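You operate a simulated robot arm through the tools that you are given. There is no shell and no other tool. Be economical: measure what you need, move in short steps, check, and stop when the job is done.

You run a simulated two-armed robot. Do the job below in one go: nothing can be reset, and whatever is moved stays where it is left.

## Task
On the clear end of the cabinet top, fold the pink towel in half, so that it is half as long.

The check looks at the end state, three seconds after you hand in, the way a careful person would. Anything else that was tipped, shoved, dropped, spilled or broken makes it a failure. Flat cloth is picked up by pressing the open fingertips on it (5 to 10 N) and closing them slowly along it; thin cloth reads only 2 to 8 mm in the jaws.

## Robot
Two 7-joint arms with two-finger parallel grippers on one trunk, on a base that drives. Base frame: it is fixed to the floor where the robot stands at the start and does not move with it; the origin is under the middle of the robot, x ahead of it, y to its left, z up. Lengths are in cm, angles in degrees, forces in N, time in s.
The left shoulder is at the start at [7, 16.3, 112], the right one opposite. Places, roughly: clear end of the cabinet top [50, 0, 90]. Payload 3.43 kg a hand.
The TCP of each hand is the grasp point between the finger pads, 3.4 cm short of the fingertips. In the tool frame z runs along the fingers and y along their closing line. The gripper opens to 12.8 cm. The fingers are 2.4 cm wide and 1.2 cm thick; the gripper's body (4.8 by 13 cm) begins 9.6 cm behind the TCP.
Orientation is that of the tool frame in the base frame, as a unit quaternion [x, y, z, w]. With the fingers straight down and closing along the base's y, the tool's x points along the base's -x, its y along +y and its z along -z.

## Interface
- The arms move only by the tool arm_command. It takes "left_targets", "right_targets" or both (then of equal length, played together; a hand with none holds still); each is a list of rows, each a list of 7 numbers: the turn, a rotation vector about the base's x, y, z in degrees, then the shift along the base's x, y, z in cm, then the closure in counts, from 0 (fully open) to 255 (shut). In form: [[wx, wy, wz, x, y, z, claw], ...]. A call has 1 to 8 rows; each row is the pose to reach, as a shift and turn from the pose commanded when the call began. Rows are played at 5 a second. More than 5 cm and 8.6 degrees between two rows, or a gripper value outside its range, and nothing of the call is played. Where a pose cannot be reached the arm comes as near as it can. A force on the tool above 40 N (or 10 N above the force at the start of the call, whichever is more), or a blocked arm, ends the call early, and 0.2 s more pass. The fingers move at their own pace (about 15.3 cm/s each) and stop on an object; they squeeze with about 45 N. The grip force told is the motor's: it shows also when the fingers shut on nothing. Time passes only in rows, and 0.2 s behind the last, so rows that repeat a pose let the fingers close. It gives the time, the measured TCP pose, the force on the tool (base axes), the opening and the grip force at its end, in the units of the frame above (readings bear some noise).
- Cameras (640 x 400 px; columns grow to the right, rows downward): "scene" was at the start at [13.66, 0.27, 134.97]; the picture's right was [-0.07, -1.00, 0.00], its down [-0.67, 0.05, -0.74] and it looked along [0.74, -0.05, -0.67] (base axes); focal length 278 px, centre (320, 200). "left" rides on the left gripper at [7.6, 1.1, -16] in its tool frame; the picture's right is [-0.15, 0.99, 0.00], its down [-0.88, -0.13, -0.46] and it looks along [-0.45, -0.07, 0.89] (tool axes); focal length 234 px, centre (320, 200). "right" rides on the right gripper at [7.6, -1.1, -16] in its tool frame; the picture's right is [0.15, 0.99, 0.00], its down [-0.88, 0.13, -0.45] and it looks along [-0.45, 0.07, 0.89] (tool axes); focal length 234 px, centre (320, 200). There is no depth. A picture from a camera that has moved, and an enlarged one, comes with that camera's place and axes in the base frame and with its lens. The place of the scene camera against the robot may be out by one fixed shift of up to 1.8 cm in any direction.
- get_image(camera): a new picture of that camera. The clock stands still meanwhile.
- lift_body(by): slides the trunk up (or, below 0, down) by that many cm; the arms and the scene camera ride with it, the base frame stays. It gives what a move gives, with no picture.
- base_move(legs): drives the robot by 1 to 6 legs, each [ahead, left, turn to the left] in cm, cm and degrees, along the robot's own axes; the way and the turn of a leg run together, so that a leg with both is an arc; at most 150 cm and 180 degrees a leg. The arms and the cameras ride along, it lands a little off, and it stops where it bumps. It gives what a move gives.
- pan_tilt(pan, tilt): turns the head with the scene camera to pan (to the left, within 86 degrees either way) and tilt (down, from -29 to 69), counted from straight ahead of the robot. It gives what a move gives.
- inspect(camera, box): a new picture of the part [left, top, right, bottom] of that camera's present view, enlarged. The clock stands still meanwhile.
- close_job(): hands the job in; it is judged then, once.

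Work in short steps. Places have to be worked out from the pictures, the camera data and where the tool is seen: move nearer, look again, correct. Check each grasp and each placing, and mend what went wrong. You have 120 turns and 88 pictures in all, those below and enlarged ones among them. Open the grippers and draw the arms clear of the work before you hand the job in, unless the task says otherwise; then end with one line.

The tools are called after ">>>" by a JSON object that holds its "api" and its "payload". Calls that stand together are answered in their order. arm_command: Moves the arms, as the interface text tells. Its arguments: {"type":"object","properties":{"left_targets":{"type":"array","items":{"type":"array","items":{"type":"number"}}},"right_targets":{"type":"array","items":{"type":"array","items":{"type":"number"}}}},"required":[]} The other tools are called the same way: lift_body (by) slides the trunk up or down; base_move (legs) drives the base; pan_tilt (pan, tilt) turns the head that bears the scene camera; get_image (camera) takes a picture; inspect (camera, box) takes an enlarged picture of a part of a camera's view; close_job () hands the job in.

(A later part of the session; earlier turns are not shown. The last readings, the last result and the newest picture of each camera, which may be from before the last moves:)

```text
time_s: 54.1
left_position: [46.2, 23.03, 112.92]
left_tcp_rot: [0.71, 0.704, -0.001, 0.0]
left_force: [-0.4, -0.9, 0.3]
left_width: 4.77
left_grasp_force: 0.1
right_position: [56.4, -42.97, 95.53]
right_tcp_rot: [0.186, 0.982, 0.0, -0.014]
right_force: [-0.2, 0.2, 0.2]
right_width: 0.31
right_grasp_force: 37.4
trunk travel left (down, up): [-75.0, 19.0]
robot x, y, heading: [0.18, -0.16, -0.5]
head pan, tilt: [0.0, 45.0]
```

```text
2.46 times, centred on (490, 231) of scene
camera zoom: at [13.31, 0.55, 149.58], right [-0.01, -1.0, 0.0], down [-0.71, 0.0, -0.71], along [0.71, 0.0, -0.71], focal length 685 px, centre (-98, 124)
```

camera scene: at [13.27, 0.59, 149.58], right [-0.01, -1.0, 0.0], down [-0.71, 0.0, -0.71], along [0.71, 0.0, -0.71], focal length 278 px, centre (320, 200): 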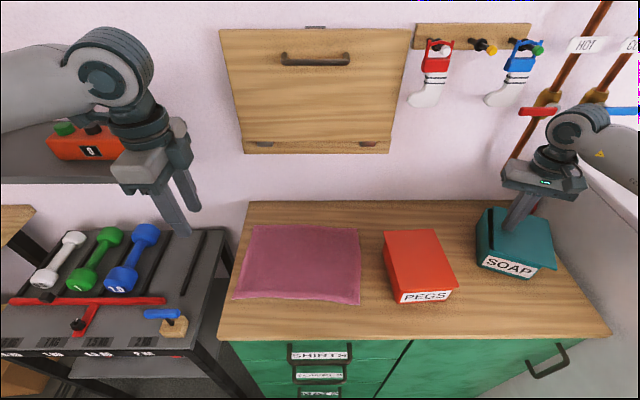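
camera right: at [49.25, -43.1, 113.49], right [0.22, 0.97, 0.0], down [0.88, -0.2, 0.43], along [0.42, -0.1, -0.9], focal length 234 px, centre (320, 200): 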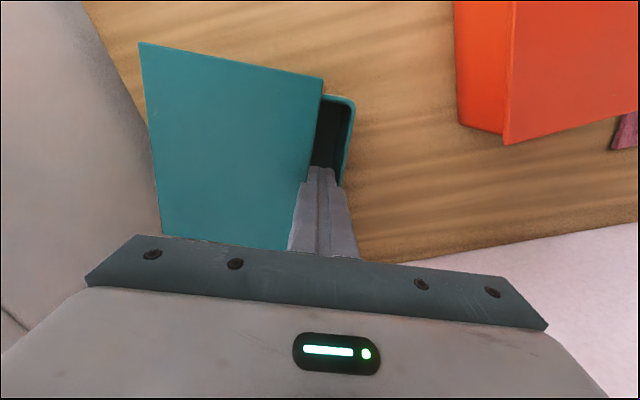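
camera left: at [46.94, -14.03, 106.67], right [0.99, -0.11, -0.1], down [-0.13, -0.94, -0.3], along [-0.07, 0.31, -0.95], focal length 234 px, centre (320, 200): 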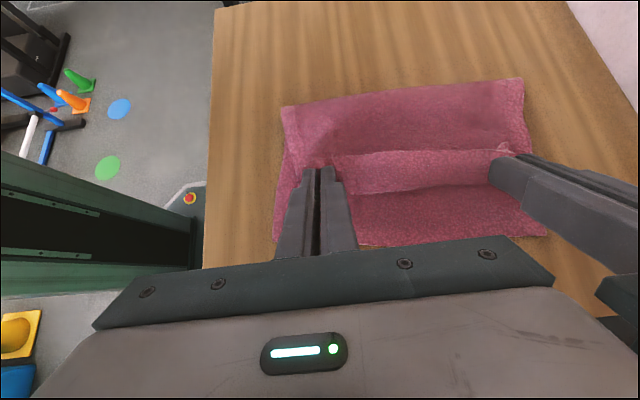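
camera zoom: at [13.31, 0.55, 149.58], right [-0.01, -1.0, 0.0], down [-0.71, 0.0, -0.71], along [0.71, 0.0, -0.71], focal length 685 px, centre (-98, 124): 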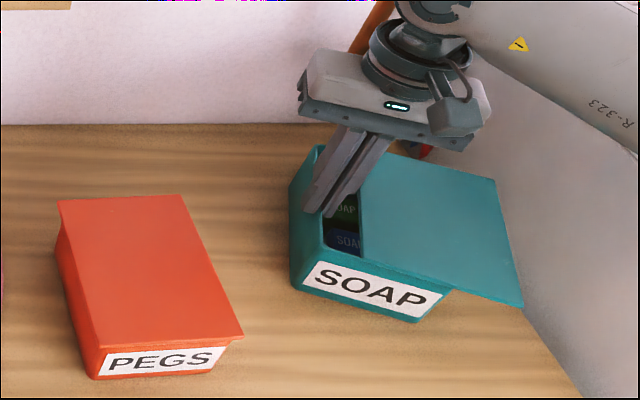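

The wall is gripped. From the label positions, the SOAP box must move about (−7.9, −5.6) cm and turn +21° to get back to its original pose. I drag it there slowly.

>>> {"api": "arm_command", "payload": {"right_targets": [[0, 0, 2.6, -1.2, -0.3, 0.1, 255], [0, 0, 5.2, -2.4, -0.6, 0.1, 255], [0, 0, 7.8, -3.5, -0.9, 0.1, 255], [0, 0, 10.4, -4.7, -1.1, 0.1, 255], [0, 0, 13, -5.9, -1.4, 0.1, 255], [0, 0, 16, -7.1, -1.7, 0.1, 255], [0, 0, 19, -8.2, -2, 0.1, 255], [0, 0, 21, -9.3, -2.3, 0.1, 255]]}}

>>> {"api": "inspect", "payload": {"camera": "scene", "box": [360, 170, 620, 332]}}

```text
time_s: 55.9
left_position: [46.12, 22.98, 112.83]
left_tcp_rot: [0.709, 0.705, 0.0, 0.0]
left_force: [-1.5, 0.5, -1.2]
left_width: 4.78
left_grasp_force: 0.0
right_position: [47.15, -45.3, 95.68]
right_tcp_rot: [0.003, 1.0, -0.002, -0.013]
right_force: [0.3, 0.2, -1.1]
right_width: 0.32
right_grasp_force: 38.1
trunk travel left (down, up): [-75.0, 19.0]
robot x, y, heading: [-0.12, -0.34, -0.5]
head pan, tilt: [0.0, 45.0]
```

```text
2.46 times, centred on (490, 251) of scene
camera zoom: at [13.27, 0.51, 149.58], right [-0.01, -1.0, 0.0], down [-0.71, 0.0, -0.71], along [0.71, 0.0, -0.71], focal length 685 px, centre (-98, 74)
```

zoom: 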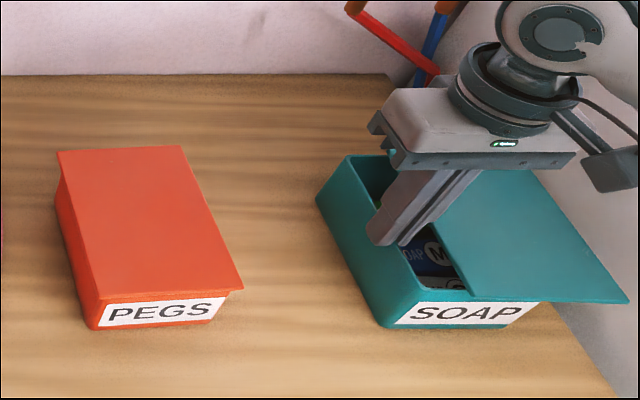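

The SOAP box is back within about 0.5 cm with its angle at 0. I release the wall, lift, and press a closed fingertip on the lid to drag it back left over the box.

>>> {"api": "arm_command", "payload": {"right_targets": [[0, 0, 0, 0, 0, 0, 235], [0, 0, 0, 0, 0, 0, 215], [0, 0, 0, 0, 0.1, 2, 215], [0, 0, 0, 0, 0, 4.5, 235], [0, 0, 0, 0.5, -4, 4.5, 255], [0, 0, 0, 0.5, -8, 4.5, 255], [0, 0, 0, 0.5, -8, 3.5, 255], [0, 0, 0, 0.5, -8, 3.0, 255]]}}

```text
time_s: 57.7
left_position: [46.15, 22.97, 112.97]
left_tcp_rot: [0.71, 0.704, 0.0, 0.0]
left_force: [-0.1, -0.8, -0.1]
left_width: 4.77
left_grasp_force: 0.0
right_position: [47.49, -53.3, 98.66]
right_tcp_rot: [0.003, 1.0, -0.002, -0.014]
right_force: [-0.4, 1.0, 0.2]
right_width: 0.0
right_grasp_force: 32.7
trunk travel left (down, up): [-75.0, 19.0]
robot x, y, heading: [0.13, -0.3, -0.4]
head pan, tilt: [0.0, 45.0]
```

Contact height is about 98.1. I press lightly and drag 2 cm toward +y as a test.

>>> {"api": "arm_command", "payload": {"right_targets": [[0, 0, 0, 0, 0, -0.4, 255], [0, 0, 0, 0, 0, -0.65, 255], [0, 0, 0, 0, 0.5, -0.7, 255], [0, 0, 0, 0, 1.0, -0.7, 255], [0, 0, 0, 0, 1.5, -0.7, 255], [0, 0, 0, 0, 2.0, -0.7, 255]]}}

>>> {"api": "inspect", "payload": {"camera": "scene", "box": [360, 170, 620, 332]}}

```text
time_s: 59.1
left_position: [45.9, 23.14, 112.93]
left_tcp_rot: [0.71, 0.704, 0.0, 0.0]
left_force: [-1.1, 0.0, 0.2]
left_width: 4.75
left_grasp_force: 0.0
right_position: [47.5, -51.23, 98.28]
right_tcp_rot: [0.004, 1.0, -0.003, -0.011]
right_force: [3.2, -10.1, 33.3]
right_width: 0.0
right_grasp_force: 32.8
trunk travel left (down, up): [-75.0, 19.0]
robot x, y, heading: [-0.45, -0.19, -0.3]
head pan, tilt: [0.0, 45.0]
```

```text
2.46 times, centred on (490, 251) of scene
camera zoom: at [13.04, 0.73, 149.63], right [-0.01, -1.0, 0.0], down [-0.71, 0.0, -0.71], along [0.71, -0.01, -0.71], focal length 685 px, centre (-98, 74)
```

zoom: 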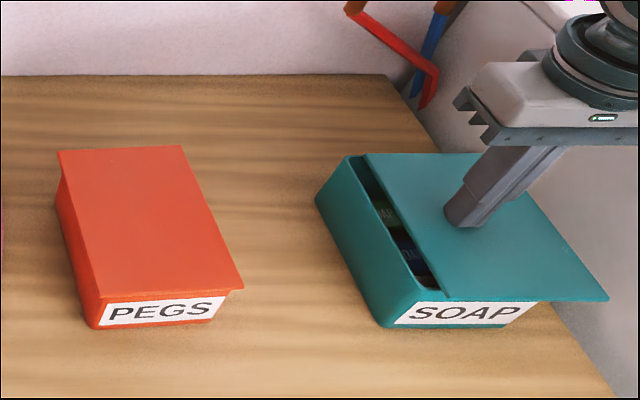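

The lid follows and the body stays put. I drag about 1.4 cm more with slightly less press, then lift and check.

>>> {"api": "arm_command", "payload": {"right_targets": [[0, 0, 0, 0, 0.4, 0, 255], [0, 0, 0, 0, 0.8, 0, 255], [0, 0, 0, 0, 1.2, 0, 255], [0, 0, 0, 0, 1.45, 0, 255], [0, 0, 0, 0, 1.45, 1.5, 255], [0, 0, 0, 0, 1.45, 5, 255], [0, 0, 0, 0, 4, 8, 255]]}}

>>> {"api": "inspect", "payload": {"camera": "scene", "box": [360, 170, 620, 332]}}

```text
time_s: 60.7
left_position: [46.28, 23.17, 112.87]
left_tcp_rot: [0.71, 0.704, -0.001, 0.0]
left_force: [0.4, 0.7, 0.2]
left_width: 4.79
left_grasp_force: 0.0
right_position: [47.61, -47.25, 106.04]
right_tcp_rot: [0.004, 1.0, -0.002, -0.014]
right_force: [-0.6, -0.2, -0.3]
right_width: 0.0
right_grasp_force: 32.9
trunk travel left (down, up): [-75.0, 19.0]
robot x, y, heading: [-0.47, -0.29, -0.6]
head pan, tilt: [0.0, 45.0]
```

```text
2.46 times, centred on (490, 251) of scene
camera zoom: at [13.43, 0.69, 149.55], right [-0.01, -1.0, 0.0], down [-0.71, 0.0, -0.71], along [0.71, -0.01, -0.71], focal length 685 px, centre (-98, 74)
```

zoom: 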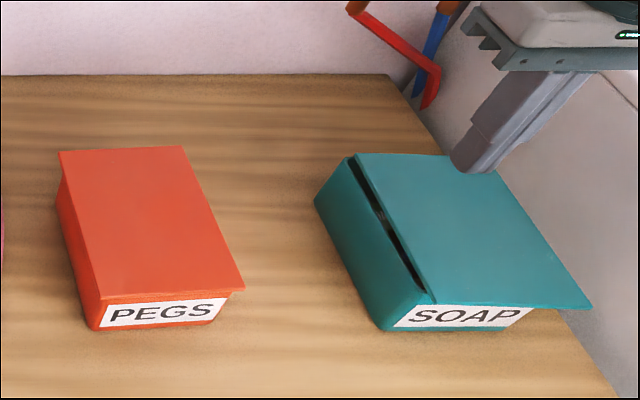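

There is still a roughly 1 cm gap on the left. I press and drag the lid another 1 cm.

>>> {"api": "arm_command", "payload": {"right_targets": [[0, 0, 0, 0.3, -2, -3.5, 255], [0, 0, 0, 0.3, -3.5, -7, 255], [0, 0, 0, 0.3, -3.5, -8.0, 255], [0, 0, 0, 0.3, -3.5, -8.3, 255], [0, 0, 0, 0.3, -3.0, -8.4, 255], [0, 0, 0, 0.3, -2.35, -8.4, 255], [0, 0, 0, 0.3, -2.35, -6, 255], [0, 0, 0, 0.3, 0, -2, 255]]}}

>>> {"api": "inspect", "payload": {"camera": "scene", "box": [360, 170, 620, 332]}}

```text
time_s: 61.9
left_position: [45.95, 23.11, 112.88]
left_tcp_rot: [0.71, 0.705, -0.001, 0.001]
left_force: [0.5, 0.8, 0.7]
left_width: 4.74
left_grasp_force: 0.1
right_position: [47.99, -50.39, 98.19]
right_tcp_rot: [0.006, 1.0, -0.006, -0.008]
right_force: [-5.8, 0.8, 17.9]
right_width: 0.01
right_grasp_force: 33.3
trunk travel left (down, up): [-75.0, 19.0]
robot x, y, heading: [-0.46, -0.26, -0.2]
head pan, tilt: [0.0, 45.0]
stopped in row 6 (right hand): the force on the tool passed its limit (the readings are from after the stop); the commanded pose is now the measured one
```

```text
2.46 times, centred on (490, 251) of scene
camera zoom: at [13.08, 0.71, 149.59], right [-0.01, -1.0, 0.0], down [-0.71, 0.0, -0.71], along [0.71, -0.01, -0.71], focal length 685 px, centre (-98, 74)
```

zoom: 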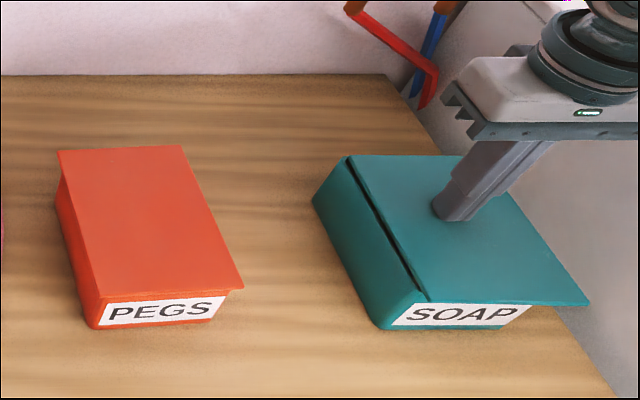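

It stopped partway on the force limit. I continue the drag from here with the present light press.

>>> {"api": "arm_command", "payload": {"right_targets": [[0, 0, 0, 0, 0.4, 0.05, 255], [0, 0, 0, 0, 0.8, 0.05, 255], [0, 0, 0, 0, 1.1, 0.05, 255], [0, 0, 0, 0, 1.1, 2.5, 255], [0, 0, 0, 0, 3, 6, 255], [0, 0, 0, 0, 7, 8, 255]]}}

>>> {"api": "inspect", "payload": {"camera": "scene", "box": [360, 170, 620, 332]}}

```text
time_s: 63.3
left_position: [46.22, 23.12, 112.8]
left_tcp_rot: [0.709, 0.705, -0.001, 0.001]
left_force: [0.4, -0.3, -0.6]
left_width: 4.78
left_grasp_force: 0.1
right_position: [48.27, -43.34, 106.06]
right_tcp_rot: [0.006, 1.0, -0.005, -0.01]
right_force: [-0.4, 0.1, 0.3]
right_width: 0.0
right_grasp_force: 33.2
trunk travel left (down, up): [-75.0, 19.0]
robot x, y, heading: [-0.45, -0.53, -0.5]
head pan, tilt: [0.0, 45.0]
```

```text
2.46 times, centred on (490, 251) of scene
camera zoom: at [13.47, 0.71, 149.56], right [-0.01, -1.0, 0.0], down [-0.71, 0.0, -0.71], along [0.71, -0.01, -0.71], focal length 685 px, centre (-98, 74)
```

zoom: 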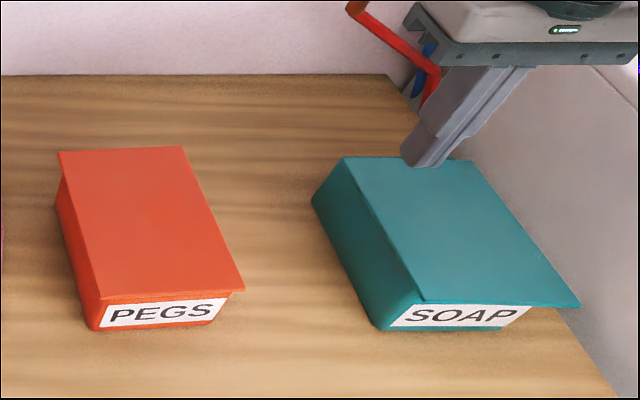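

SOAP is closed and back in place. Next is PEGS: I move the right hand over to its left side (x≈48.7, y≈−12.6) and lower it into the gap between towel and box.

>>> {"api": "arm_command", "payload": {"right_targets": [[0, 0, 0, 0, 4.5, 0, 255], [0, 0, 0, 0, 9, 0, 255], [0, 0, 0, 0, 13.5, 0, 255], [0, 0, 0, 0.4, 18, 0, 255], [0, 0, 0, 0.4, 22.5, 0, 255], [0, 0, 0, 0.4, 27, 0, 255], [0, 0, 0, 0.4, 31, 0, 255], [0, 0, 0, 0.4, 31, -3, 255]]}}

>>> {"api": "get_image", "payload": {"camera": "right"}}

```text
time_s: 65.1
left_position: [46.18, 22.78, 113.04]
left_tcp_rot: [0.709, 0.705, -0.001, -0.001]
left_force: [0.4, -0.1, 0.4]
left_width: 4.76
left_grasp_force: 0.0
right_position: [48.76, -12.69, 103.01]
right_tcp_rot: [0.006, 1.0, -0.003, -0.009]
right_force: [0.8, 0.3, -0.3]
right_width: 0.01
right_grasp_force: 32.9
trunk travel left (down, up): [-75.0, 19.0]
robot x, y, heading: [-0.27, -0.2, -0.3]
head pan, tilt: [0.0, 45.0]
```

```text
16 pictures are left
camera right: at [41.33, -13.59, 119.04], right [-0.13, 0.99, 0.0], down [0.89, 0.12, 0.44], along [0.44, 0.06, -0.9], focal length 234 px, centre (320, 200)
```

right: 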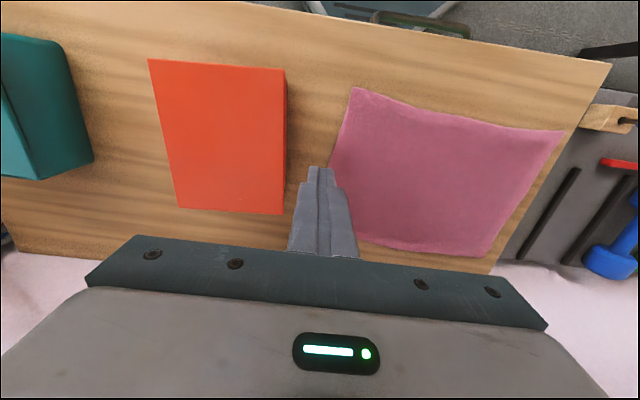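

PEGS' left lid edge is at y≈−16.2. I lower the finger between towel and box, then push it slowly toward −y, stopping about 1 cm short.

>>> {"api": "arm_command", "payload": {"right_targets": [[0, 0, 0, 0, -0.8, -3, 255], [0, 0, 0, 0, -0.8, -7, 255], [0, 0, 0, 0, -0.8, -10, 255], [0, 0, 0, 0, -0.8, -11, 255], [0, 0, 0, 0, -1.8, -11, 255], [0, 0, 0, 0, -2.8, -11, 255], [0, 0, 0, 0, -3.8, -11, 255]]}}

>>> {"api": "arm_command", "payload": {"right_targets": [[0, 0, 0, 0, -1, 0, 255], [0, 0, 0, 0, -2, 0, 255], [0, 0, 0, 0, -3, 0, 255], [0, 0, 0, 0, -4, 0, 255], [0, 0, 0, 0, -5, 0, 255], [0, 0, 0, 0, -6, 0, 255], [0, 0, 0, 0, -7, 0, 255], [0, 0, 0, 0, -7.5, 0, 255]]}}

>>> {"api": "inspect", "payload": {"camera": "scene", "box": [360, 170, 620, 332]}}

```text
time_s: 66.7
left_position: [46.12, 22.85, 112.91]
left_tcp_rot: [0.709, 0.705, 0.0, -0.001]
left_force: [0.7, -0.9, -0.1]
left_width: 4.74
left_grasp_force: 0.0
right_position: [48.6, -16.4, 91.82]
right_tcp_rot: [0.004, 1.0, -0.004, -0.009]
right_force: [-0.9, 1.0, -0.2]
right_width: 0.0
right_grasp_force: 32.9
trunk travel left (down, up): [-75.0, 19.0]
robot x, y, heading: [-0.31, -0.25, -0.8]
head pan, tilt: [0.0, 45.0]
```

```text
time_s: 68.5
left_position: [46.02, 23.05, 112.87]
left_tcp_rot: [0.71, 0.704, -0.001, 0.0]
left_force: [-0.4, 0.7, -0.2]
left_width: 4.78
left_grasp_force: 0.1
right_position: [48.54, -23.93, 91.93]
right_tcp_rot: [0.005, 1.0, -0.004, -0.009]
right_force: [-0.1, 0.4, 0.9]
right_width: 0.0
right_grasp_force: 33.1
trunk travel left (down, up): [-75.0, 19.0]
robot x, y, heading: [-0.21, -0.71, -0.6]
head pan, tilt: [0.0, 45.0]
```

```text
2.46 times, centred on (490, 251) of scene
camera zoom: at [13.32, 0.55, 149.58], right [-0.01, -1.0, 0.0], down [-0.71, 0.0, -0.71], along [0.71, 0.0, -0.71], focal length 685 px, centre (-98, 74)
```

zoom: 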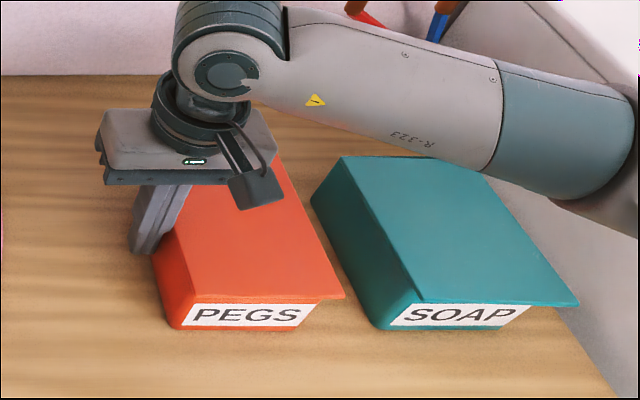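

PEGS' label centre is at y≈−31 and should be near −32.8. I push 1.8 cm more, then withdraw upward.

>>> {"api": "arm_command", "payload": {"right_targets": [[0, 0, 0, 0, -0.9, 0, 255], [0, 0, 0, 0, -1.8, 0, 255], [0, 0, 0, 0, -1.0, 0, 255], [0, 0, 0, 0, 0.5, 0, 255], [0, 0, 0, 0, 1, 4, 255], [0, 0, 0, 0, 2, 8.5, 255], [0, 0, 0, 0, 6, 12.5, 200], [0, 0, 0, 0, 10, 15, 160]]}}

>>> {"api": "get_image", "payload": {"camera": "scene"}}

```text
refused: row 7 steps farther than a row can; nothing moved
```

```text
14 pictures are left
camera scene: at [13.32, 0.55, 149.58], right [-0.01, -1.0, 0.0], down [-0.71, 0.0, -0.71], along [0.71, 0.0, -0.71], focal length 278 px, centre (320, 200)
```

scene: 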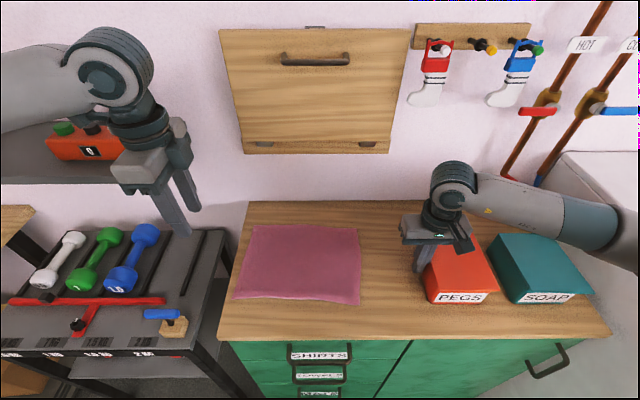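

One row stepped too far, so nothing moved. I repeat with shorter steps.

>>> {"api": "arm_command", "payload": {"right_targets": [[0, 0, 0, 0, -0.9, 0, 255], [0, 0, 0, 0, -1.8, 0, 255], [0, 0, 0, 0, -1.0, 0, 255], [0, 0, 0, 0, 0.5, 0, 255], [0, 0, 0, 0, 1, 4, 255], [0, 0, 0, 0, 1.5, 8.5, 255], [0, 0, 0, 0, 4, 12.5, 200], [0, 0, 0, 0, 7, 16, 160]]}}

>>> {"api": "lift_body", "payload": {"by": 7}}

>>> {"api": "inspect", "payload": {"camera": "scene", "box": [220, 170, 620, 400]}}

```text
time_s: 70.3
left_position: [46.16, 23.12, 112.85]
left_tcp_rot: [0.709, 0.705, -0.001, 0.001]
left_force: [0.4, 0.0, -0.7]
left_width: 4.79
left_grasp_force: 0.1
right_position: [48.5, -16.72, 107.95]
right_tcp_rot: [0.006, 1.0, -0.005, -0.01]
right_force: [-0.5, 0.7, -0.2]
right_width: 4.78
right_grasp_force: 0.0
trunk travel left (down, up): [-75.0, 19.0]
robot x, y, heading: [0.48, -0.23, -0.6]
head pan, tilt: [0.0, 45.0]
```

```text
time_s: 71.4
left_position: [46.11, 23.09, 120.0]
left_tcp_rot: [0.71, 0.704, -0.001, 0.001]
left_force: [0.4, 0.5, 0.6]
left_width: 4.78
left_grasp_force: 0.1
right_position: [48.33, -16.85, 114.83]
right_tcp_rot: [0.005, 1.0, -0.003, -0.009]
right_force: [-0.4, 0.2, -0.4]
right_width: 4.77
right_grasp_force: 0.2
trunk travel left (down, up): [-82.0, 12.0]
robot x, y, heading: [-0.35, -0.35, -0.3]
head pan, tilt: [0.0, 45.0]
```

```text
1.60 times, centred on (420, 285) of scene
camera zoom: at [13.35, 0.58, 156.57], right [-0.01, -1.0, 0.0], down [-0.71, 0.0, -0.71], along [0.71, 0.0, -0.71], focal length 445 px, centre (160, 64)
```

zoom: 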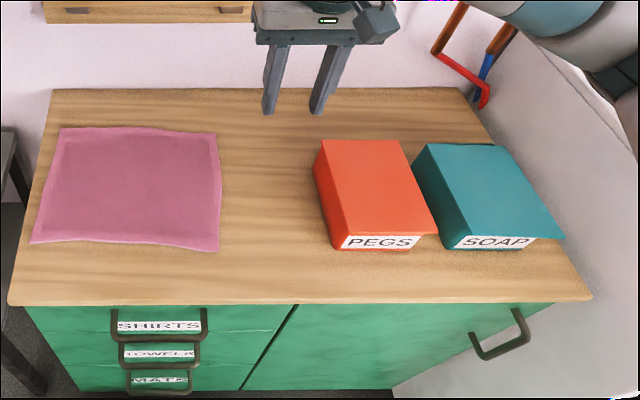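

Both boxes are back to about their original places. I bring both hands to the towel's left corners, turning the right one −90° again, with the trunk high so the elbows stay clear.

>>> {"api": "arm_command", "payload": {"left_targets": [[0, 0, 0, -0.1, -0.4, -1.8, 180], [0, 0, 0, -0.2, -0.8, -3.6, 195], [0, 0, 0, -0.3, -1.2, -5.4, 195], [0, 0, 0, -0.4, -1.6, -7.2, 195], [0, 0, 0, -0.5, -2.0, -9, 195], [0, 0, 0, -0.6, -2.4, -10.8, 195], [0, 0, 0, -0.7, -2.8, -12.6, 195], [0, 0, 0, -0.9, -3.2, -14.4, 195]], "right_targets": [[0, 0, -8.5, 1.6, 4, -0.5, 180], [0, 0, -17, 3.2, 8, -1, 195], [0, 0, -25.5, 4.8, 12, -1.5, 195], [0, 0, -34, 6.4, 16, -2, 195], [0, 0, -42.5, 8, 20, -2.5, 195], [0, 0, -51, 9.6, 24, -3, 195], [0, 0, -59.5, 11.2, 28, -3.5, 195], [0, 0, -68, 12.8, 32, -4, 195]]}}

>>> {"api": "arm_command", "payload": {"left_targets": [[0, 0, 0, 0, 0, -3, 195], [0, 0, 0, 0, 0, -6, 195], [0, 0, 0, 0, 0, -9, 195], [0, 0, 0, 0, 0, -11.6, 195], [0, 0, 0, 0, 0, -11.6, 195]], "right_targets": [[0, 0, -7.5, 0.1, 1.1, -3.4, 195], [0, 0, -15, 0.2, 2.2, -7, 195], [0, 0, -22, 0.3, 3.3, -11, 195], [0, 0, -22, 0.3, 3.3, -14.5, 195], [0, 0, -22, 0.3, 3.3, -16.8, 195]]}}

>>> {"api": "get_image", "payload": {"camera": "left"}}

>>> {"api": "get_image", "payload": {"camera": "right"}}

```text
time_s: 73.2
left_position: [45.2, 19.8, 105.53]
left_tcp_rot: [0.709, 0.705, -0.002, 0.0]
left_force: [0.2, 0.3, 1.0]
left_width: 3.02
left_grasp_force: 0.2
right_position: [61.44, 15.08, 110.88]
right_tcp_rot: [0.564, 0.825, 0.0, -0.01]
right_force: [-0.1, 0.1, 1.1]
right_width: 3.0
right_grasp_force: 0.1
trunk travel left (down, up): [-82.0, 12.0]
robot x, y, heading: [-0.27, -0.17, -0.3]
head pan, tilt: [0.0, 45.0]
```

```text
time_s: 74.4
left_position: [44.9, 19.82, 93.89]
left_tcp_rot: [0.709, 0.705, 0.0, 0.001]
left_force: [0.5, 0.1, 0.2]
left_width: 3.02
left_grasp_force: 0.0
right_position: [61.53, 18.31, 93.99]
right_tcp_rot: [0.711, 0.703, 0.004, -0.009]
right_force: [-0.2, 0.6, -0.3]
right_width: 3.0
right_grasp_force: 0.0
trunk travel left (down, up): [-82.0, 12.0]
robot x, y, heading: [0.08, -0.32, -0.5]
head pan, tilt: [0.0, 45.0]
```

```text
12 pictures are left
camera left: at [46.15, 27.38, 109.83], right [0.99, -0.15, 0.0], down [-0.14, -0.88, 0.46], along [-0.07, -0.45, -0.89], focal length 234 px, centre (320, 200)
```

left: 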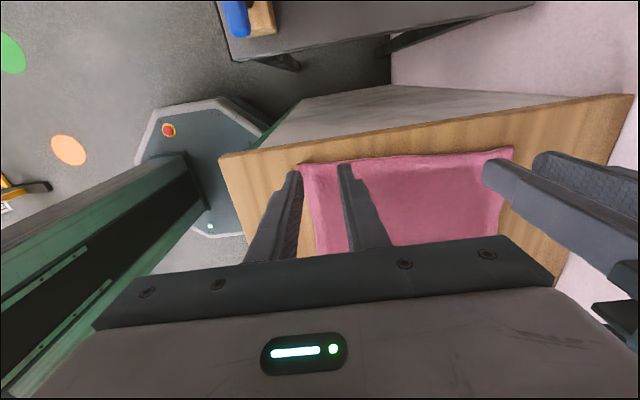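

```text
11 pictures are left
camera right: at [60.6, 25.56, 110.04], right [0.99, 0.13, -0.01], down [0.12, -0.89, 0.44], along [0.05, -0.44, -0.9], focal length 234 px, centre (320, 200)
```

right: 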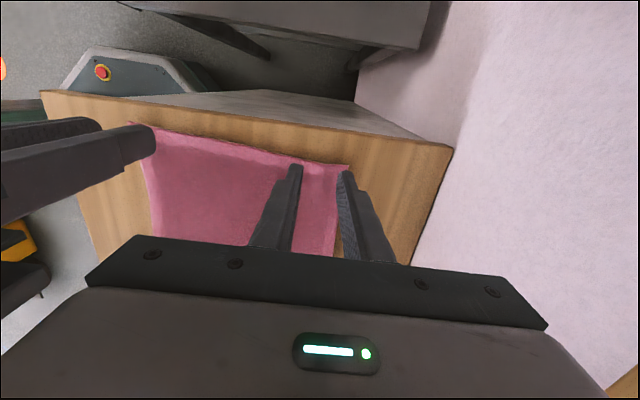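

The corners are at (42.7, 20.0) and (64.3, 18.4). I adjust and lower to a light press at the edge.

>>> {"api": "arm_command", "payload": {"left_targets": [[0, 0, 0, 0.2, -1.2, -1.5, 195], [0, 0, 0, 0.2, -1.2, -3, 195], [0, 0, 0, 0.2, -1.2, -3.8, 195], [0, 0, 0, 0.2, -1.2, -4.2, 195], [0, 0, 0, 0.2, -1.2, -4.35, 195], [0, 0, 0, 0.2, -1.2, -4.35, 195]], "right_targets": [[0, 0, 0, 0.4, -1.3, -1.5, 195], [0, 0, 0, 0.4, -1.3, -3, 195], [0, 0, 0, 0.4, -1.3, -3.8, 195], [0, 0, 0, 0.4, -1.3, -4.2, 195], [0, 0, 0, 0.4, -1.3, -4.3, 195], [0, 0, 0, 0.4, -1.3, -4.3, 195]]}}

```text
time_s: 75.8
left_position: [45.37, 18.64, 89.66]
left_tcp_rot: [0.71, 0.705, -0.001, 0.001]
left_force: [1.2, 0.7, 11.2]
left_width: 3.03
left_grasp_force: 0.1
right_position: [61.92, 17.25, 89.87]
right_tcp_rot: [0.711, 0.703, 0.003, -0.01]
right_force: [-0.4, 0.4, 1.9]
right_width: 2.98
right_grasp_force: 0.1
trunk travel left (down, up): [-82.0, 12.0]
robot x, y, heading: [-0.1, -0.6, -0.3]
head pan, tilt: [0.0, 45.0]
```

The left hand presses at 11 N and the right at only 2 N. I lower the right 0.15 cm more and close both slowly.

>>> {"api": "arm_command", "payload": {"left_targets": [[0, 0, 0, 0, 0, 0, 200], [0, 0, 0, 0, 0, 0, 208], [0, 0, 0, 0, 0, 0, 216], [0, 0, 0, 0, 0, 0, 224], [0, 0, 0, 0, 0, 0, 232], [0, 0, 0, 0, 0, 0, 240], [0, 0, 0, 0.2, 0, 0, 255], [0, 0, 0, 0.3, 0, 0, 255]], "right_targets": [[0, 0, 0, 0, 0, -0.15, 200], [0, 0, 0, 0, 0, -0.2, 208], [0, 0, 0, 0, 0, -0.2, 216], [0, 0, 0, 0, 0, -0.2, 224], [0, 0, 0, 0, 0, -0.2, 232], [0, 0, 0, 0, 0, -0.2, 240], [0, 0, 0, -0.2, 0, -0.2, 255], [0, 0, 0, -0.3, 0, -0.2, 255]]}}

```text
time_s: 77.6
left_position: [45.62, 18.64, 89.78]
left_tcp_rot: [0.709, 0.705, 0.001, 0.002]
left_force: [5.3, 0.1, 8.8]
left_width: 0.36
left_grasp_force: 38.0
right_position: [61.4, 17.14, 89.66]
right_tcp_rot: [0.71, 0.704, 0.003, -0.009]
right_force: [-5.6, 2.1, 15.5]
right_width: 0.39
right_grasp_force: 38.5
trunk travel left (down, up): [-82.0, 12.0]
robot x, y, heading: [-0.25, 0.08, -0.5]
head pan, tilt: [0.0, 45.0]
```

Both corners are gripped. I roll the edge over on the low descending path, tilting gradually to 40°, and stop at mid-way to check the crease and the right elbow.

>>> {"api": "arm_command", "payload": {"left_targets": [[0, 0, 0, 0, -0.6, 2.5, 255], [5, 0, 0, 0, -3.4, 5, 255], [12, 0, 0, 0, -6.8, 6.9, 255], [20, 0, 0, 0, -10.3, 7.8, 255], [28, 0, 0, 0, -13.7, 7.6, 255], [34, 0, 0, 0, -16.5, 6.4, 255], [40, 0, 0, 0, -18.8, 4.7, 255], [40, 0, 0, 0, -20.3, 3.7, 255]], "right_targets": [[0, 0, 0, 0, -0.6, 2.5, 255], [5, 0, 0, 0, -3.4, 5, 255], [12, 0, 0, 0, -6.8, 6.9, 255], [20, 0, 0, 0, -10.3, 7.8, 255], [28, 0, 0, 0, -13.7, 7.6, 255], [34, 0, 0, 0, -16.5, 6.4, 255], [40, 0, 0, 0, -18.8, 4.7, 255], [40, 0, 0, 0, -20.3, 3.7, 255]]}}

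>>> {"api": "inspect", "payload": {"camera": "scene", "box": [220, 150, 620, 400]}}

```text
time_s: 79.4
left_position: [45.95, -1.85, 93.18]
left_tcp_rot: [0.666, 0.663, 0.241, -0.243]
left_force: [5.6, 0.5, 0.3]
left_width: 0.35
left_grasp_force: 38.1
right_position: [61.52, -3.24, 93.37]
right_tcp_rot: [0.664, 0.66, 0.244, -0.252]
right_force: [-6.3, -0.6, 0.3]
right_width: 0.31
right_grasp_force: 38.0
trunk travel left (down, up): [-82.0, 12.0]
robot x, y, heading: [-0.33, -0.19, -0.5]
head pan, tilt: [0.0, 45.0]
```

```text
1.60 times, centred on (420, 275) of scene
camera zoom: at [13.33, 0.51, 156.58], right [-0.01, -1.0, 0.0], down [-0.71, 0.0, -0.71], along [0.71, 0.0, -0.71], focal length 445 px, centre (160, 80)
```

zoom: 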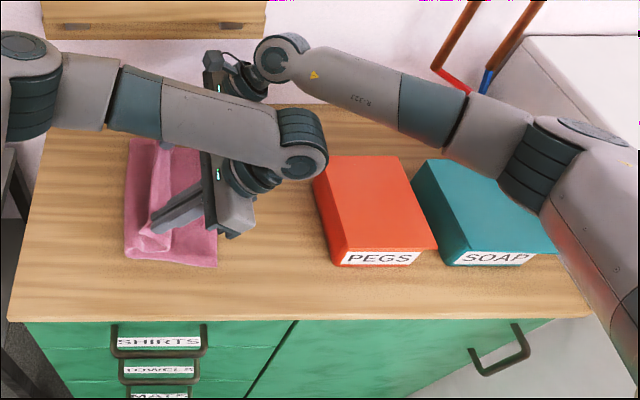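

The crease is just right, with the bottom layer about 14.5 cm wide and the boxes clear. I now carry the edge outward at the same height so the curl unrolls without pulling the crease.

>>> {"api": "arm_command", "payload": {"left_targets": [[0, 0, 0, 0, -1.5, 0.1, 255], [0, 0, 0, 0, -3, 0.2, 255], [0, 0, 0, 0, -4.5, 0.2, 255], [0, 0, 0, 0, -5.8, 0, 255], [0, 0, 0, 0, -6.9, -0.3, 255], [0, 0, 0, 0, -7.8, -0.8, 255], [0, 0, 0, 0, -7.8, -0.8, 255]], "right_targets": [[0, 0, 0, 0, -1.5, 0.1, 255], [0, 0, 0, 0, -3, 0.2, 255], [0, 0, 0, 0, -4.5, 0.2, 255], [0, 0, 0, 0, -5.8, 0, 255], [0, 0, 0, 0, -6.9, -0.3, 255], [0, 0, 0, 0, -7.8, -0.8, 255], [0, 0, 0, 0, -7.8, -0.8, 255]]}}

>>> {"api": "inspect", "payload": {"camera": "scene", "box": [250, 210, 450, 335]}}

```text
time_s: 81.0
left_position: [45.91, -9.52, 92.41]
left_tcp_rot: [0.667, 0.662, 0.24, -0.242]
left_force: [5.8, -0.3, 0.8]
left_width: 0.37
left_grasp_force: 38.4
right_position: [61.55, -10.9, 92.5]
right_tcp_rot: [0.665, 0.66, 0.243, -0.252]
right_force: [-5.6, 0.2, -0.1]
right_width: 0.32
right_grasp_force: 37.6
trunk travel left (down, up): [-82.0, 12.0]
robot x, y, heading: [-0.29, -0.37, -0.6]
head pan, tilt: [0.0, 45.0]
```

```text
3.20 times, centred on (350, 272) of scene
camera zoom: at [13.34, 0.57, 156.58], right [-0.01, -1.0, 0.0], down [-0.71, 0.0, -0.71], along [0.71, 0.0, -0.71], focal length 891 px, centre (224, -32)
```

zoom: 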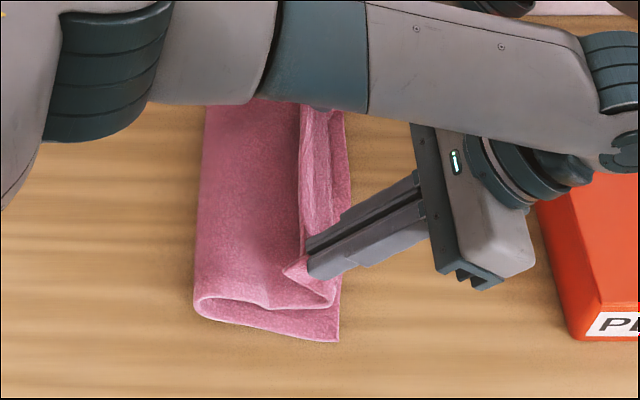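

The crease was pulled to y≈3 again while the edge stayed curled at the jaws, so dragging outward is wrong. I take the edge back out to the left; then I'll repeat to the good midway state, release there, and flip the flap over with a fingertip.

>>> {"api": "arm_command", "payload": {"left_targets": [[0, 0, 0, 0, 1.5, 2, 255], [-5, 0, 0, 0, 4, 4.2, 255], [-10, 0, 0, 0, 7.7, 4.9, 255], [-16, 0, 0, 0, 11.5, 5.4, 255], [-22, 0, 0, 0, 15.5, 5.2, 255], [-28, 0, 0, 0, 19.5, 3.5, 255], [-34, 0, 0, 0, 23.5, 1.5, 255], [-40, 0, 0, 0, 27.6, -1, 255]], "right_targets": [[0, 0, 0, 0, 1.5, 2, 255], [-5, 0, 0, 0, 4, 4.2, 255], [-10, 0, 0, 0, 7.7, 4.9, 255], [-16, 0, 0, 0, 11.5, 5.4, 255], [-22, 0, 0, 0, 15.5, 5.2, 255], [-28, 0, 0, 0, 19.5, 3.5, 255], [-34, 0, 0, 0, 23.5, 1.5, 255], [-40, 0, 0, 0, 27.6, -1, 255]]}}

```text
time_s: 82.8
left_position: [45.54, 18.65, 91.49]
left_tcp_rot: [0.71, 0.704, -0.002, 0.004]
left_force: [9.6, 1.4, -0.2]
left_width: 0.33
left_grasp_force: 38.0
right_position: [61.53, 16.92, 91.23]
right_tcp_rot: [0.711, 0.703, 0.001, -0.007]
right_force: [-11.7, 1.3, 0.1]
right_width: 0.34
right_grasp_force: 37.7
trunk travel left (down, up): [-82.0, 12.0]
robot x, y, heading: [-0.19, -0.05, -0.3]
head pan, tilt: [0.0, 45.0]
```

I repeat the low roll-over to the good midway point, easing tension along x.

>>> {"api": "arm_command", "payload": {"left_targets": [[0, 0, 0, 0.2, -0.6, 0.8, 255], [5, 0, 0, 0.4, -3.4, 3.2, 255], [12, 0, 0, 0.4, -6.8, 5.1, 255], [20, 0, 0, 0.4, -10.3, 6, 255], [28, 0, 0, 0.4, -13.7, 5.8, 255], [34, 0, 0, 0.4, -16.5, 4.6, 255], [40, 0, 0, 0.4, -18.8, 2.9, 255], [40, 0, 0, 0.4, -20.3, 1.9, 255]], "right_targets": [[0, 0, 0, -0.2, -0.6, 0.8, 255], [5, 0, 0, -0.4, -3.4, 3.2, 255], [12, 0, 0, -0.4, -6.8, 5.1, 255], [20, 0, 0, -0.4, -10.3, 6, 255], [28, 0, 0, -0.4, -13.7, 5.8, 255], [34, 0, 0, -0.4, -16.5, 4.6, 255], [40, 0, 0, -0.4, -18.8, 2.9, 255], [40, 0, 0, -0.4, -20.3, 1.9, 255]]}}

>>> {"api": "inspect", "payload": {"camera": "scene", "box": [250, 210, 450, 335]}}

```text
time_s: 84.6
left_position: [46.12, -2.15, 93.27]
left_tcp_rot: [0.666, 0.663, 0.24, -0.243]
left_force: [0.5, -0.3, 0.5]
left_width: 0.34
left_grasp_force: 38.5
right_position: [61.13, -3.7, 93.44]
right_tcp_rot: [0.664, 0.66, 0.245, -0.253]
right_force: [0.0, 0.5, -0.3]
right_width: 0.31
right_grasp_force: 37.2
trunk travel left (down, up): [-82.0, 12.0]
robot x, y, heading: [-0.58, -0.41, -0.4]
head pan, tilt: [0.0, 45.0]
```

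```text
3.20 times, centred on (350, 272) of scene
camera zoom: at [13.34, 0.52, 156.58], right [-0.01, -1.0, 0.0], down [-0.71, 0.0, -0.71], along [0.71, 0.0, -0.71], focal length 891 px, centre (224, -32)
```

zoom: 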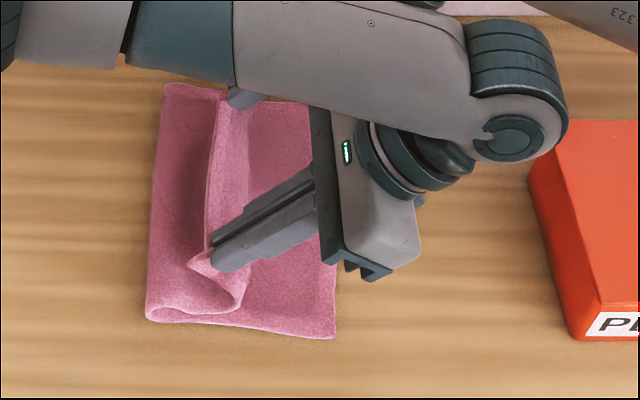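

The crease is now right: bottom layer 14.7 cm, half of 29.6. I release here while backing the fingers out along −y and upward, so the edge is coaxed toward −y.

>>> {"api": "arm_command", "payload": {"left_targets": [[0, 0, 0, 0, -0.8, 0.3, 255], [0, 0, 0, 0, -1.8, 0.8, 225], [0, 0, 0, 0, -3.5, 2.5, 180], [0, 0, 0, 0, -5.5, 5, 160], [0, 0, 0, 0, -6.5, 9, 160], [-8, 0, 0, 0, -5, 12, 160], [-16, 0, 0, 0, -2, 15, 160], [-24, 0, 0, 0, 1, 17, 160]], "right_targets": [[0, 0, 0, 0, -0.8, 0.3, 255], [0, 0, 0, 0, -1.8, 0.8, 225], [0, 0, 0, 0, -3.5, 2.5, 180], [0, 0, 0, 0, -5.5, 5, 160], [0, 0, 0, 0, -6.5, 9, 160], [-8, 0, 0, 0, -5, 12, 160], [-16, 0, 0, 0, -2, 15, 160], [-24, 0, 0, 0, 1, 17, 160]]}}

>>> {"api": "get_image", "payload": {"camera": "scene"}}

```text
time_s: 86.4
left_position: [46.0, -1.03, 110.27]
left_tcp_rot: [0.703, 0.698, 0.095, -0.096]
left_force: [0.2, -0.1, 0.1]
left_width: 4.76
left_grasp_force: 0.0
right_position: [61.35, -2.42, 110.47]
right_tcp_rot: [0.703, 0.696, 0.099, -0.107]
right_force: [0.5, 0.4, 0.1]
right_width: 4.76
right_grasp_force: 0.1
trunk travel left (down, up): [-82.0, 12.0]
robot x, y, heading: [-0.26, -0.33, -0.4]
head pan, tilt: [0.0, 45.0]
```

```text
7 pictures are left
camera scene: at [13.26, 1.1, 156.57], right [-0.01, -1.0, 0.0], down [-0.71, 0.0, -0.71], along [0.71, -0.01, -0.71], focal length 278 px, centre (320, 200)
```

scene: 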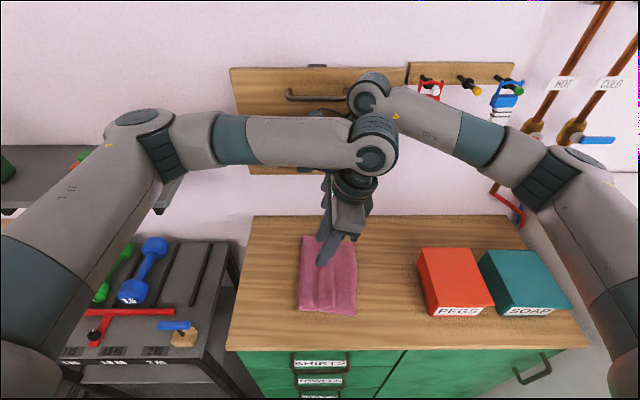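

I take one enlarged look at how the flap fell.

>>> {"api": "inspect", "payload": {"camera": "scene", "box": [270, 225, 390, 325]}}

```text
4.00 times, centred on (330, 275) of scene
camera zoom: at [13.26, 1.1, 156.57], right [-0.01, -1.0, 0.0], down [-0.71, 0.0, -0.71], along [0.71, -0.01, -0.71], focal length 1113 px, centre (280, -100)
```

zoom: 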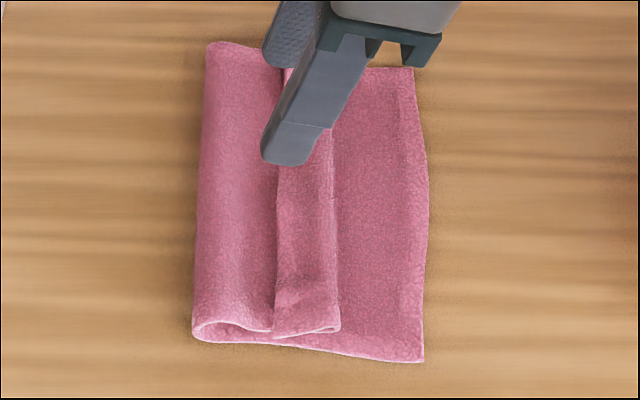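

Very clear: the crease is right, the top layer reaches mid-way, and a flap about 4.4 cm wide lies back on it with its free edge at y≈0.4 (near) and −1.6 (far). I straighten both hands, spread the fingers as pushers, and come down just left of that free edge.

>>> {"api": "arm_command", "payload": {"left_targets": [[-8, 0, 0, -0.2, 2, 0, 116], [-16, 0, 0, -0.4, 4, 0, 116], [-16, 0, 0, -0.4, 4.1, -4.5, 116], [-16, 0, 0, -0.4, 4.1, -9, 116], [-16, 0, 0, -0.4, 4.1, -13.5, 116], [-16, 0, 0, -0.4, 4.1, -17.5, 116], [-16, 0, 0, -0.4, 4.1, -19.2, 116], [-16, 0, 0, -0.4, 4.1, -19.8, 116]], "right_targets": [[-8, 0, 0, -0.1, 2, 0, 155], [-16, 0, 0, -0.3, 3.9, 0, 155], [-16, 0, 0, -0.3, 3.9, -4.5, 155], [-16, 0, 0, -0.3, 3.9, -9, 155], [-16, 0, 0, -0.3, 3.9, -13.5, 155], [-16, 0, 0, -0.3, 3.9, -17.5, 155], [-16, 0, 0, -0.3, 3.9, -19.2, 155], [-16, 0, 0, -0.3, 3.9, -20, 155]]}}

>>> {"api": "get_image", "payload": {"camera": "left"}}

```text
time_s: 88.2
left_position: [45.94, 2.88, 90.59]
left_tcp_rot: [0.709, 0.705, 0.0, 0.001]
left_force: [0.6, -0.7, -0.4]
left_width: 6.99
left_grasp_force: 0.2
right_position: [61.01, 1.25, 90.42]
right_tcp_rot: [0.711, 0.703, 0.002, -0.009]
right_force: [-0.9, 0.4, 1.7]
right_width: 4.99
right_grasp_force: 0.0
trunk travel left (down, up): [-82.0, 12.0]
robot x, y, heading: [-0.08, -0.25, -0.6]
head pan, tilt: [0.0, 45.0]
```

```text
5 pictures are left
camera left: at [47.1, 10.43, 106.46], right [0.99, -0.15, 0.0], down [-0.14, -0.88, 0.46], along [-0.07, -0.45, -0.89], focal length 234 px, centre (320, 200)
```

left: 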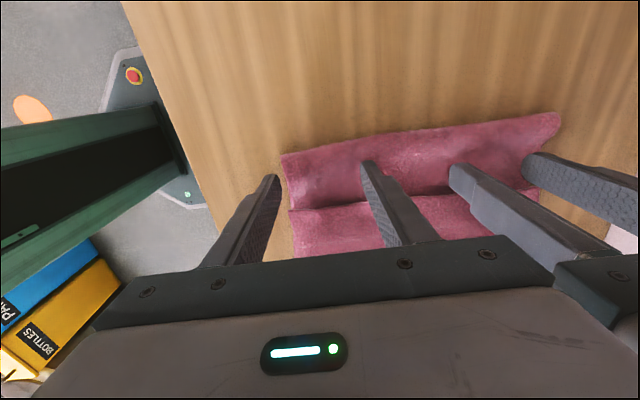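

The flap's free edge is at about y≈−0.1 (near) to −0.7 (far), just ahead of the fingers. I bring the left fingers in over the cloth, lower slightly, and sweep slowly toward −y to roll the flap over.

>>> {"api": "arm_command", "payload": {"left_targets": [[0, 0, 0, 0, 0, 0, 175], [0, 0, 0, 0, -0.7, -0.25, 175], [0, 0, 0, 0, -1.5, -0.25, 175], [0, 0, 0, 0, -2.3, -0.25, 175], [0, 0, 0, 0, -3.1, -0.25, 175], [0, 0, 0, 0, -3.9, -0.25, 175], [0, 0, 0, 0, -4.7, -0.25, 175], [0, 0, 0, 0, -5.5, -0.25, 175]], "right_targets": [[0, 0, 0, 0, 0, 0, 155], [0, 0, 0, 0, -0.7, 0, 155], [0, 0, 0, 0, -1.5, 0, 155], [0, 0, 0, 0, -2.3, 0, 155], [0, 0, 0, 0, -3.1, 0, 155], [0, 0, 0, 0, -3.9, 0, 155], [0, 0, 0, 0, -4.7, 0, 155], [0, 0, 0, 0, -5.5, 0, 155]]}}

>>> {"api": "get_image", "payload": {"camera": "left"}}

```text
time_s: 90.0
left_position: [45.79, -2.62, 90.25]
left_tcp_rot: [0.71, 0.704, 0.0, 0.0]
left_force: [0.5, -1.2, 1.0]
left_width: 4.01
left_grasp_force: 0.0
right_position: [60.9, -4.44, 90.34]
right_tcp_rot: [0.711, 0.703, 0.004, -0.009]
right_force: [0.4, 1.2, 0.6]
right_width: 5.0
right_grasp_force: 0.0
trunk travel left (down, up): [-82.0, 12.0]
robot x, y, heading: [-0.03, -0.5, -0.3]
head pan, tilt: [0.0, 45.0]
```

```text
4 pictures are left
camera left: at [46.98, 4.9, 106.15], right [0.99, -0.15, 0.0], down [-0.14, -0.88, 0.46], along [-0.07, -0.45, -0.89], focal length 234 px, centre (320, 200)
```

left: 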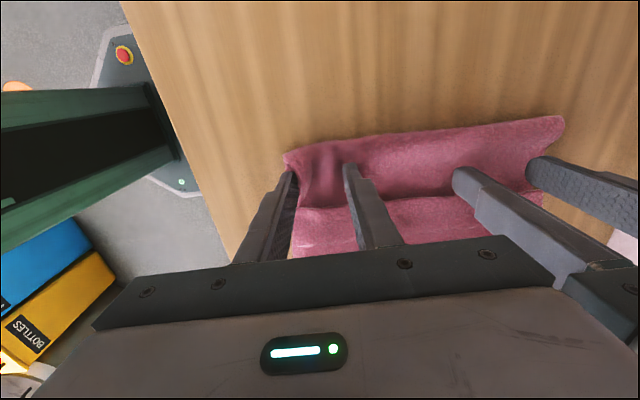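

The sweep slid the whole folded towel about 5 cm to the right instead of rolling the flap, though the fold itself is intact. New plan: the right hand pins the layers near the crease while the left hand pinches the flap's near corner and draws it over to −y.

>>> {"api": "arm_command", "payload": {"left_targets": [[0, 0, 0, 0, 0, 1.5, 185], [0, 0, 0, -0.3, -2, 1.5, 195], [0, 0, 0, -0.5, -4.1, 1.5, 195], [0, 0, 0, -0.5, -4.1, 0.6, 195], [0, 0, 0, -0.5, -4.1, 0.25, 195], [0, 0, 0, -0.5, -4.1, 0.1, 195], [0, 0, 0, -0.5, -4.1, 0.1, 195]], "right_targets": [[0, 0, 0, 0, 0.3, -0.2, 155], [0, 0, 0, 0, 0.3, -0.4, 155], [0, 0, 0, 0, 0.3, -0.5, 155], [0, 0, 0, 0, 0.3, -0.55, 155], [0, 0, 0, 0, 0.3, -0.55, 155], [0, 0, 0, 0, 0.3, -0.55, 155], [0, 0, 0, 0, 0.3, -0.55, 155]]}}

```text
time_s: 91.6
left_position: [45.13, -6.59, 90.42]
left_tcp_rot: [0.71, 0.704, -0.001, 0.0]
left_force: [0.6, -0.7, -0.4]
left_width: 3.02
left_grasp_force: 0.0
right_position: [60.94, -4.02, 89.93]
right_tcp_rot: [0.71, 0.704, 0.003, -0.008]
right_force: [3.6, -0.9, 17.0]
right_width: 4.99
right_grasp_force: 0.0
trunk travel left (down, up): [-82.0, 12.0]
robot x, y, heading: [-0.03, 0.02, -0.4]
head pan, tilt: [0.0, 45.0]
```

The right hand pins at 17 N and the left is not yet touching. I lower the left in small steps.

>>> {"api": "arm_command", "payload": {"left_targets": [[0, 0, 0, 0, 0, -0.15, 195], [0, 0, 0, 0, 0, -0.25, 195], [0, 0, 0, 0, 0, -0.25, 195]]}}

```text
time_s: 92.4
left_position: [45.26, -6.58, 90.28]
left_tcp_rot: [0.709, 0.705, -0.001, 0.0]
left_force: [1.3, 0.0, 3.1]
left_width: 3.0
left_grasp_force: 0.1
right_position: [60.9, -3.96, 89.9]
right_tcp_rot: [0.711, 0.703, 0.004, -0.009]
right_force: [4.9, -0.9, 18.3]
right_width: 4.98
right_grasp_force: 0.0
trunk travel left (down, up): [-82.0, 12.0]
robot x, y, heading: [-0.23, -0.07, -0.4]
head pan, tilt: [0.0, 45.0]
```

It presses at a light 3 N. I close slowly here; the jaw width will tell how many layers are caught.

>>> {"api": "arm_command", "payload": {"left_targets": [[0, 0, 0, 0, 0, -0.08, 203], [0, 0, 0, 0, 0, -0.08, 211], [0, 0, 0, 0, 0, -0.08, 219], [0, 0, 0, 0, 0, -0.08, 227], [0, 0, 0, 0, 0, -0.08, 235], [0, 0, 0, 0, 0, -0.05, 243], [0, 0, 0, 0, 0, 0, 255], [0, 0, 0, 0, 0, 0, 255]]}}

```text
time_s: 94.2
left_position: [45.22, -6.82, 90.14]
left_tcp_rot: [0.709, 0.705, 0.0, 0.0]
left_force: [3.0, 0.7, 2.4]
left_width: 0.42
left_grasp_force: 39.3
right_position: [60.84, -3.91, 89.79]
right_tcp_rot: [0.711, 0.703, 0.004, -0.009]
right_force: [1.3, -1.0, 20.0]
right_width: 4.99
right_grasp_force: 0.1
trunk travel left (down, up): [-82.0, 12.0]
robot x, y, heading: [-0.11, -0.14, -0.3]
head pan, tilt: [0.0, 45.0]
```

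The jaw reads 4 mm, the same as the single-layer pinches. I lift the near flap corner and carry it over toward the right edge, keeping the crease pinned.

>>> {"api": "arm_command", "payload": {"left_targets": [[0, 0, 0, 0, 0, 2, 255], [0, 0, 0, 0, -0.8, 4, 255], [0, 0, 0, 0, -2.3, 5, 255], [0, 0, 0, 0, -4, 4.9, 255], [0, 0, 0, 0, -5.5, 4, 255], [0, 0, 0, 0, -6.5, 2.6, 255], [0, 0, 0, 0, -6.8, 1.6, 255], [0, 0, 0, 0, -6.8, 1.6, 255]]}}

>>> {"api": "inspect", "payload": {"camera": "scene", "box": [280, 220, 420, 330]}}

```text
time_s: 96.0
left_position: [45.11, -13.52, 91.92]
left_tcp_rot: [0.71, 0.704, 0.0, 0.0]
left_force: [20.5, 13.4, -1.8]
left_width: 0.47
left_grasp_force: 38.9
right_position: [60.84, -4.04, 89.81]
right_tcp_rot: [0.711, 0.703, 0.003, -0.009]
right_force: [-16.1, -11.1, 27.1]
right_width: 4.54
right_grasp_force: 0.1
trunk travel left (down, up): [-82.0, 12.0]
robot x, y, heading: [-0.05, -0.1, -0.4]
head pan, tilt: [0.0, 45.0]
```

```text
3.64 times, centred on (350, 275) of scene
camera zoom: at [13.08, 0.6, 156.6], right [-0.01, -1.0, 0.0], down [-0.71, 0.0, -0.71], along [0.71, -0.01, -0.71], focal length 1012 px, centre (211, -73)
```

zoom: 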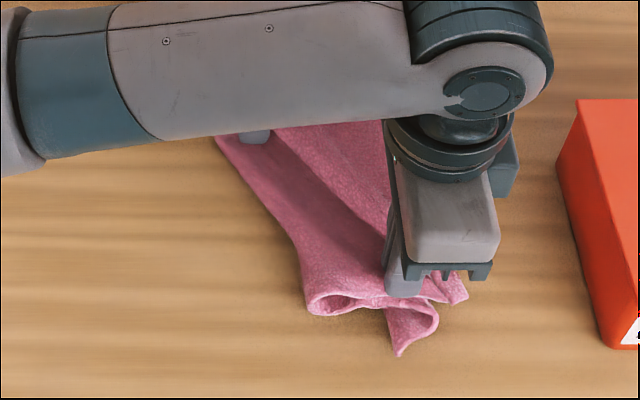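

The left hand caught both the flap and the top layer: it unrolled the flap (its corner now points to −y), but it also dragged the near end of the crease to y≈−7. I relax and release that corner, then take hold of the near crease to pull it back to +y, which should leave the near half properly folded.

>>> {"api": "arm_command", "payload": {"left_targets": [[0, 0, 0, 0.4, 0.8, -0.8, 255], [0, 0, 0, 0.4, 0.8, -1.2, 225], [0, 0, 0, 0.4, 0.8, -1.2, 175], [0, 0, 0, 0.4, 0.6, 2.5, 175], [0, 0, 0, 0.8, 3, 4, 185], [0, 0, 0, 1.4, 6.1, 3, 195], [0, 0, 0, 1.4, 6.1, 0, 195], [0, 0, 0, 1.4, 6.1, -1.2, 195]]}}

```text
time_s: 97.8
left_position: [46.43, -7.43, 90.58]
left_tcp_rot: [0.71, 0.705, -0.001, 0.0]
left_force: [-0.4, 1.0, 0.0]
left_width: 2.99
left_grasp_force: 0.1
right_position: [60.94, -3.88, 89.94]
right_tcp_rot: [0.71, 0.704, 0.003, -0.009]
right_force: [1.1, -0.8, 16.4]
right_width: 4.62
right_grasp_force: 0.0
trunk travel left (down, up): [-82.0, 12.0]
robot x, y, heading: [0.14, -0.12, -0.6]
head pan, tilt: [0.0, 45.0]
```

I use one hand-camera picture to see exactly where the crease is now.

>>> {"api": "get_image", "payload": {"camera": "left"}}

```text
2 pictures are left
camera left: at [47.66, 0.11, 106.49], right [0.99, -0.15, 0.0], down [-0.14, -0.88, 0.46], along [-0.07, -0.45, -0.89], focal length 234 px, centre (320, 200)
```

left: 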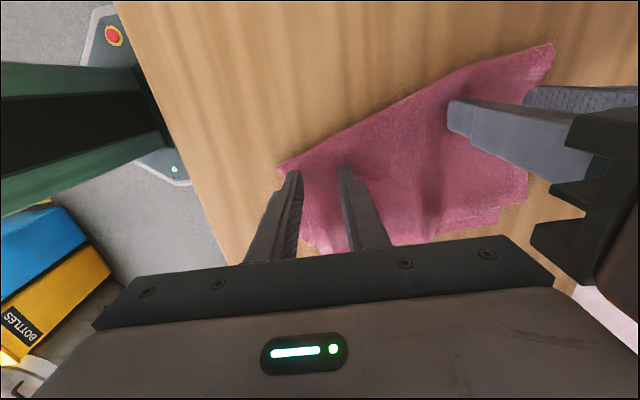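

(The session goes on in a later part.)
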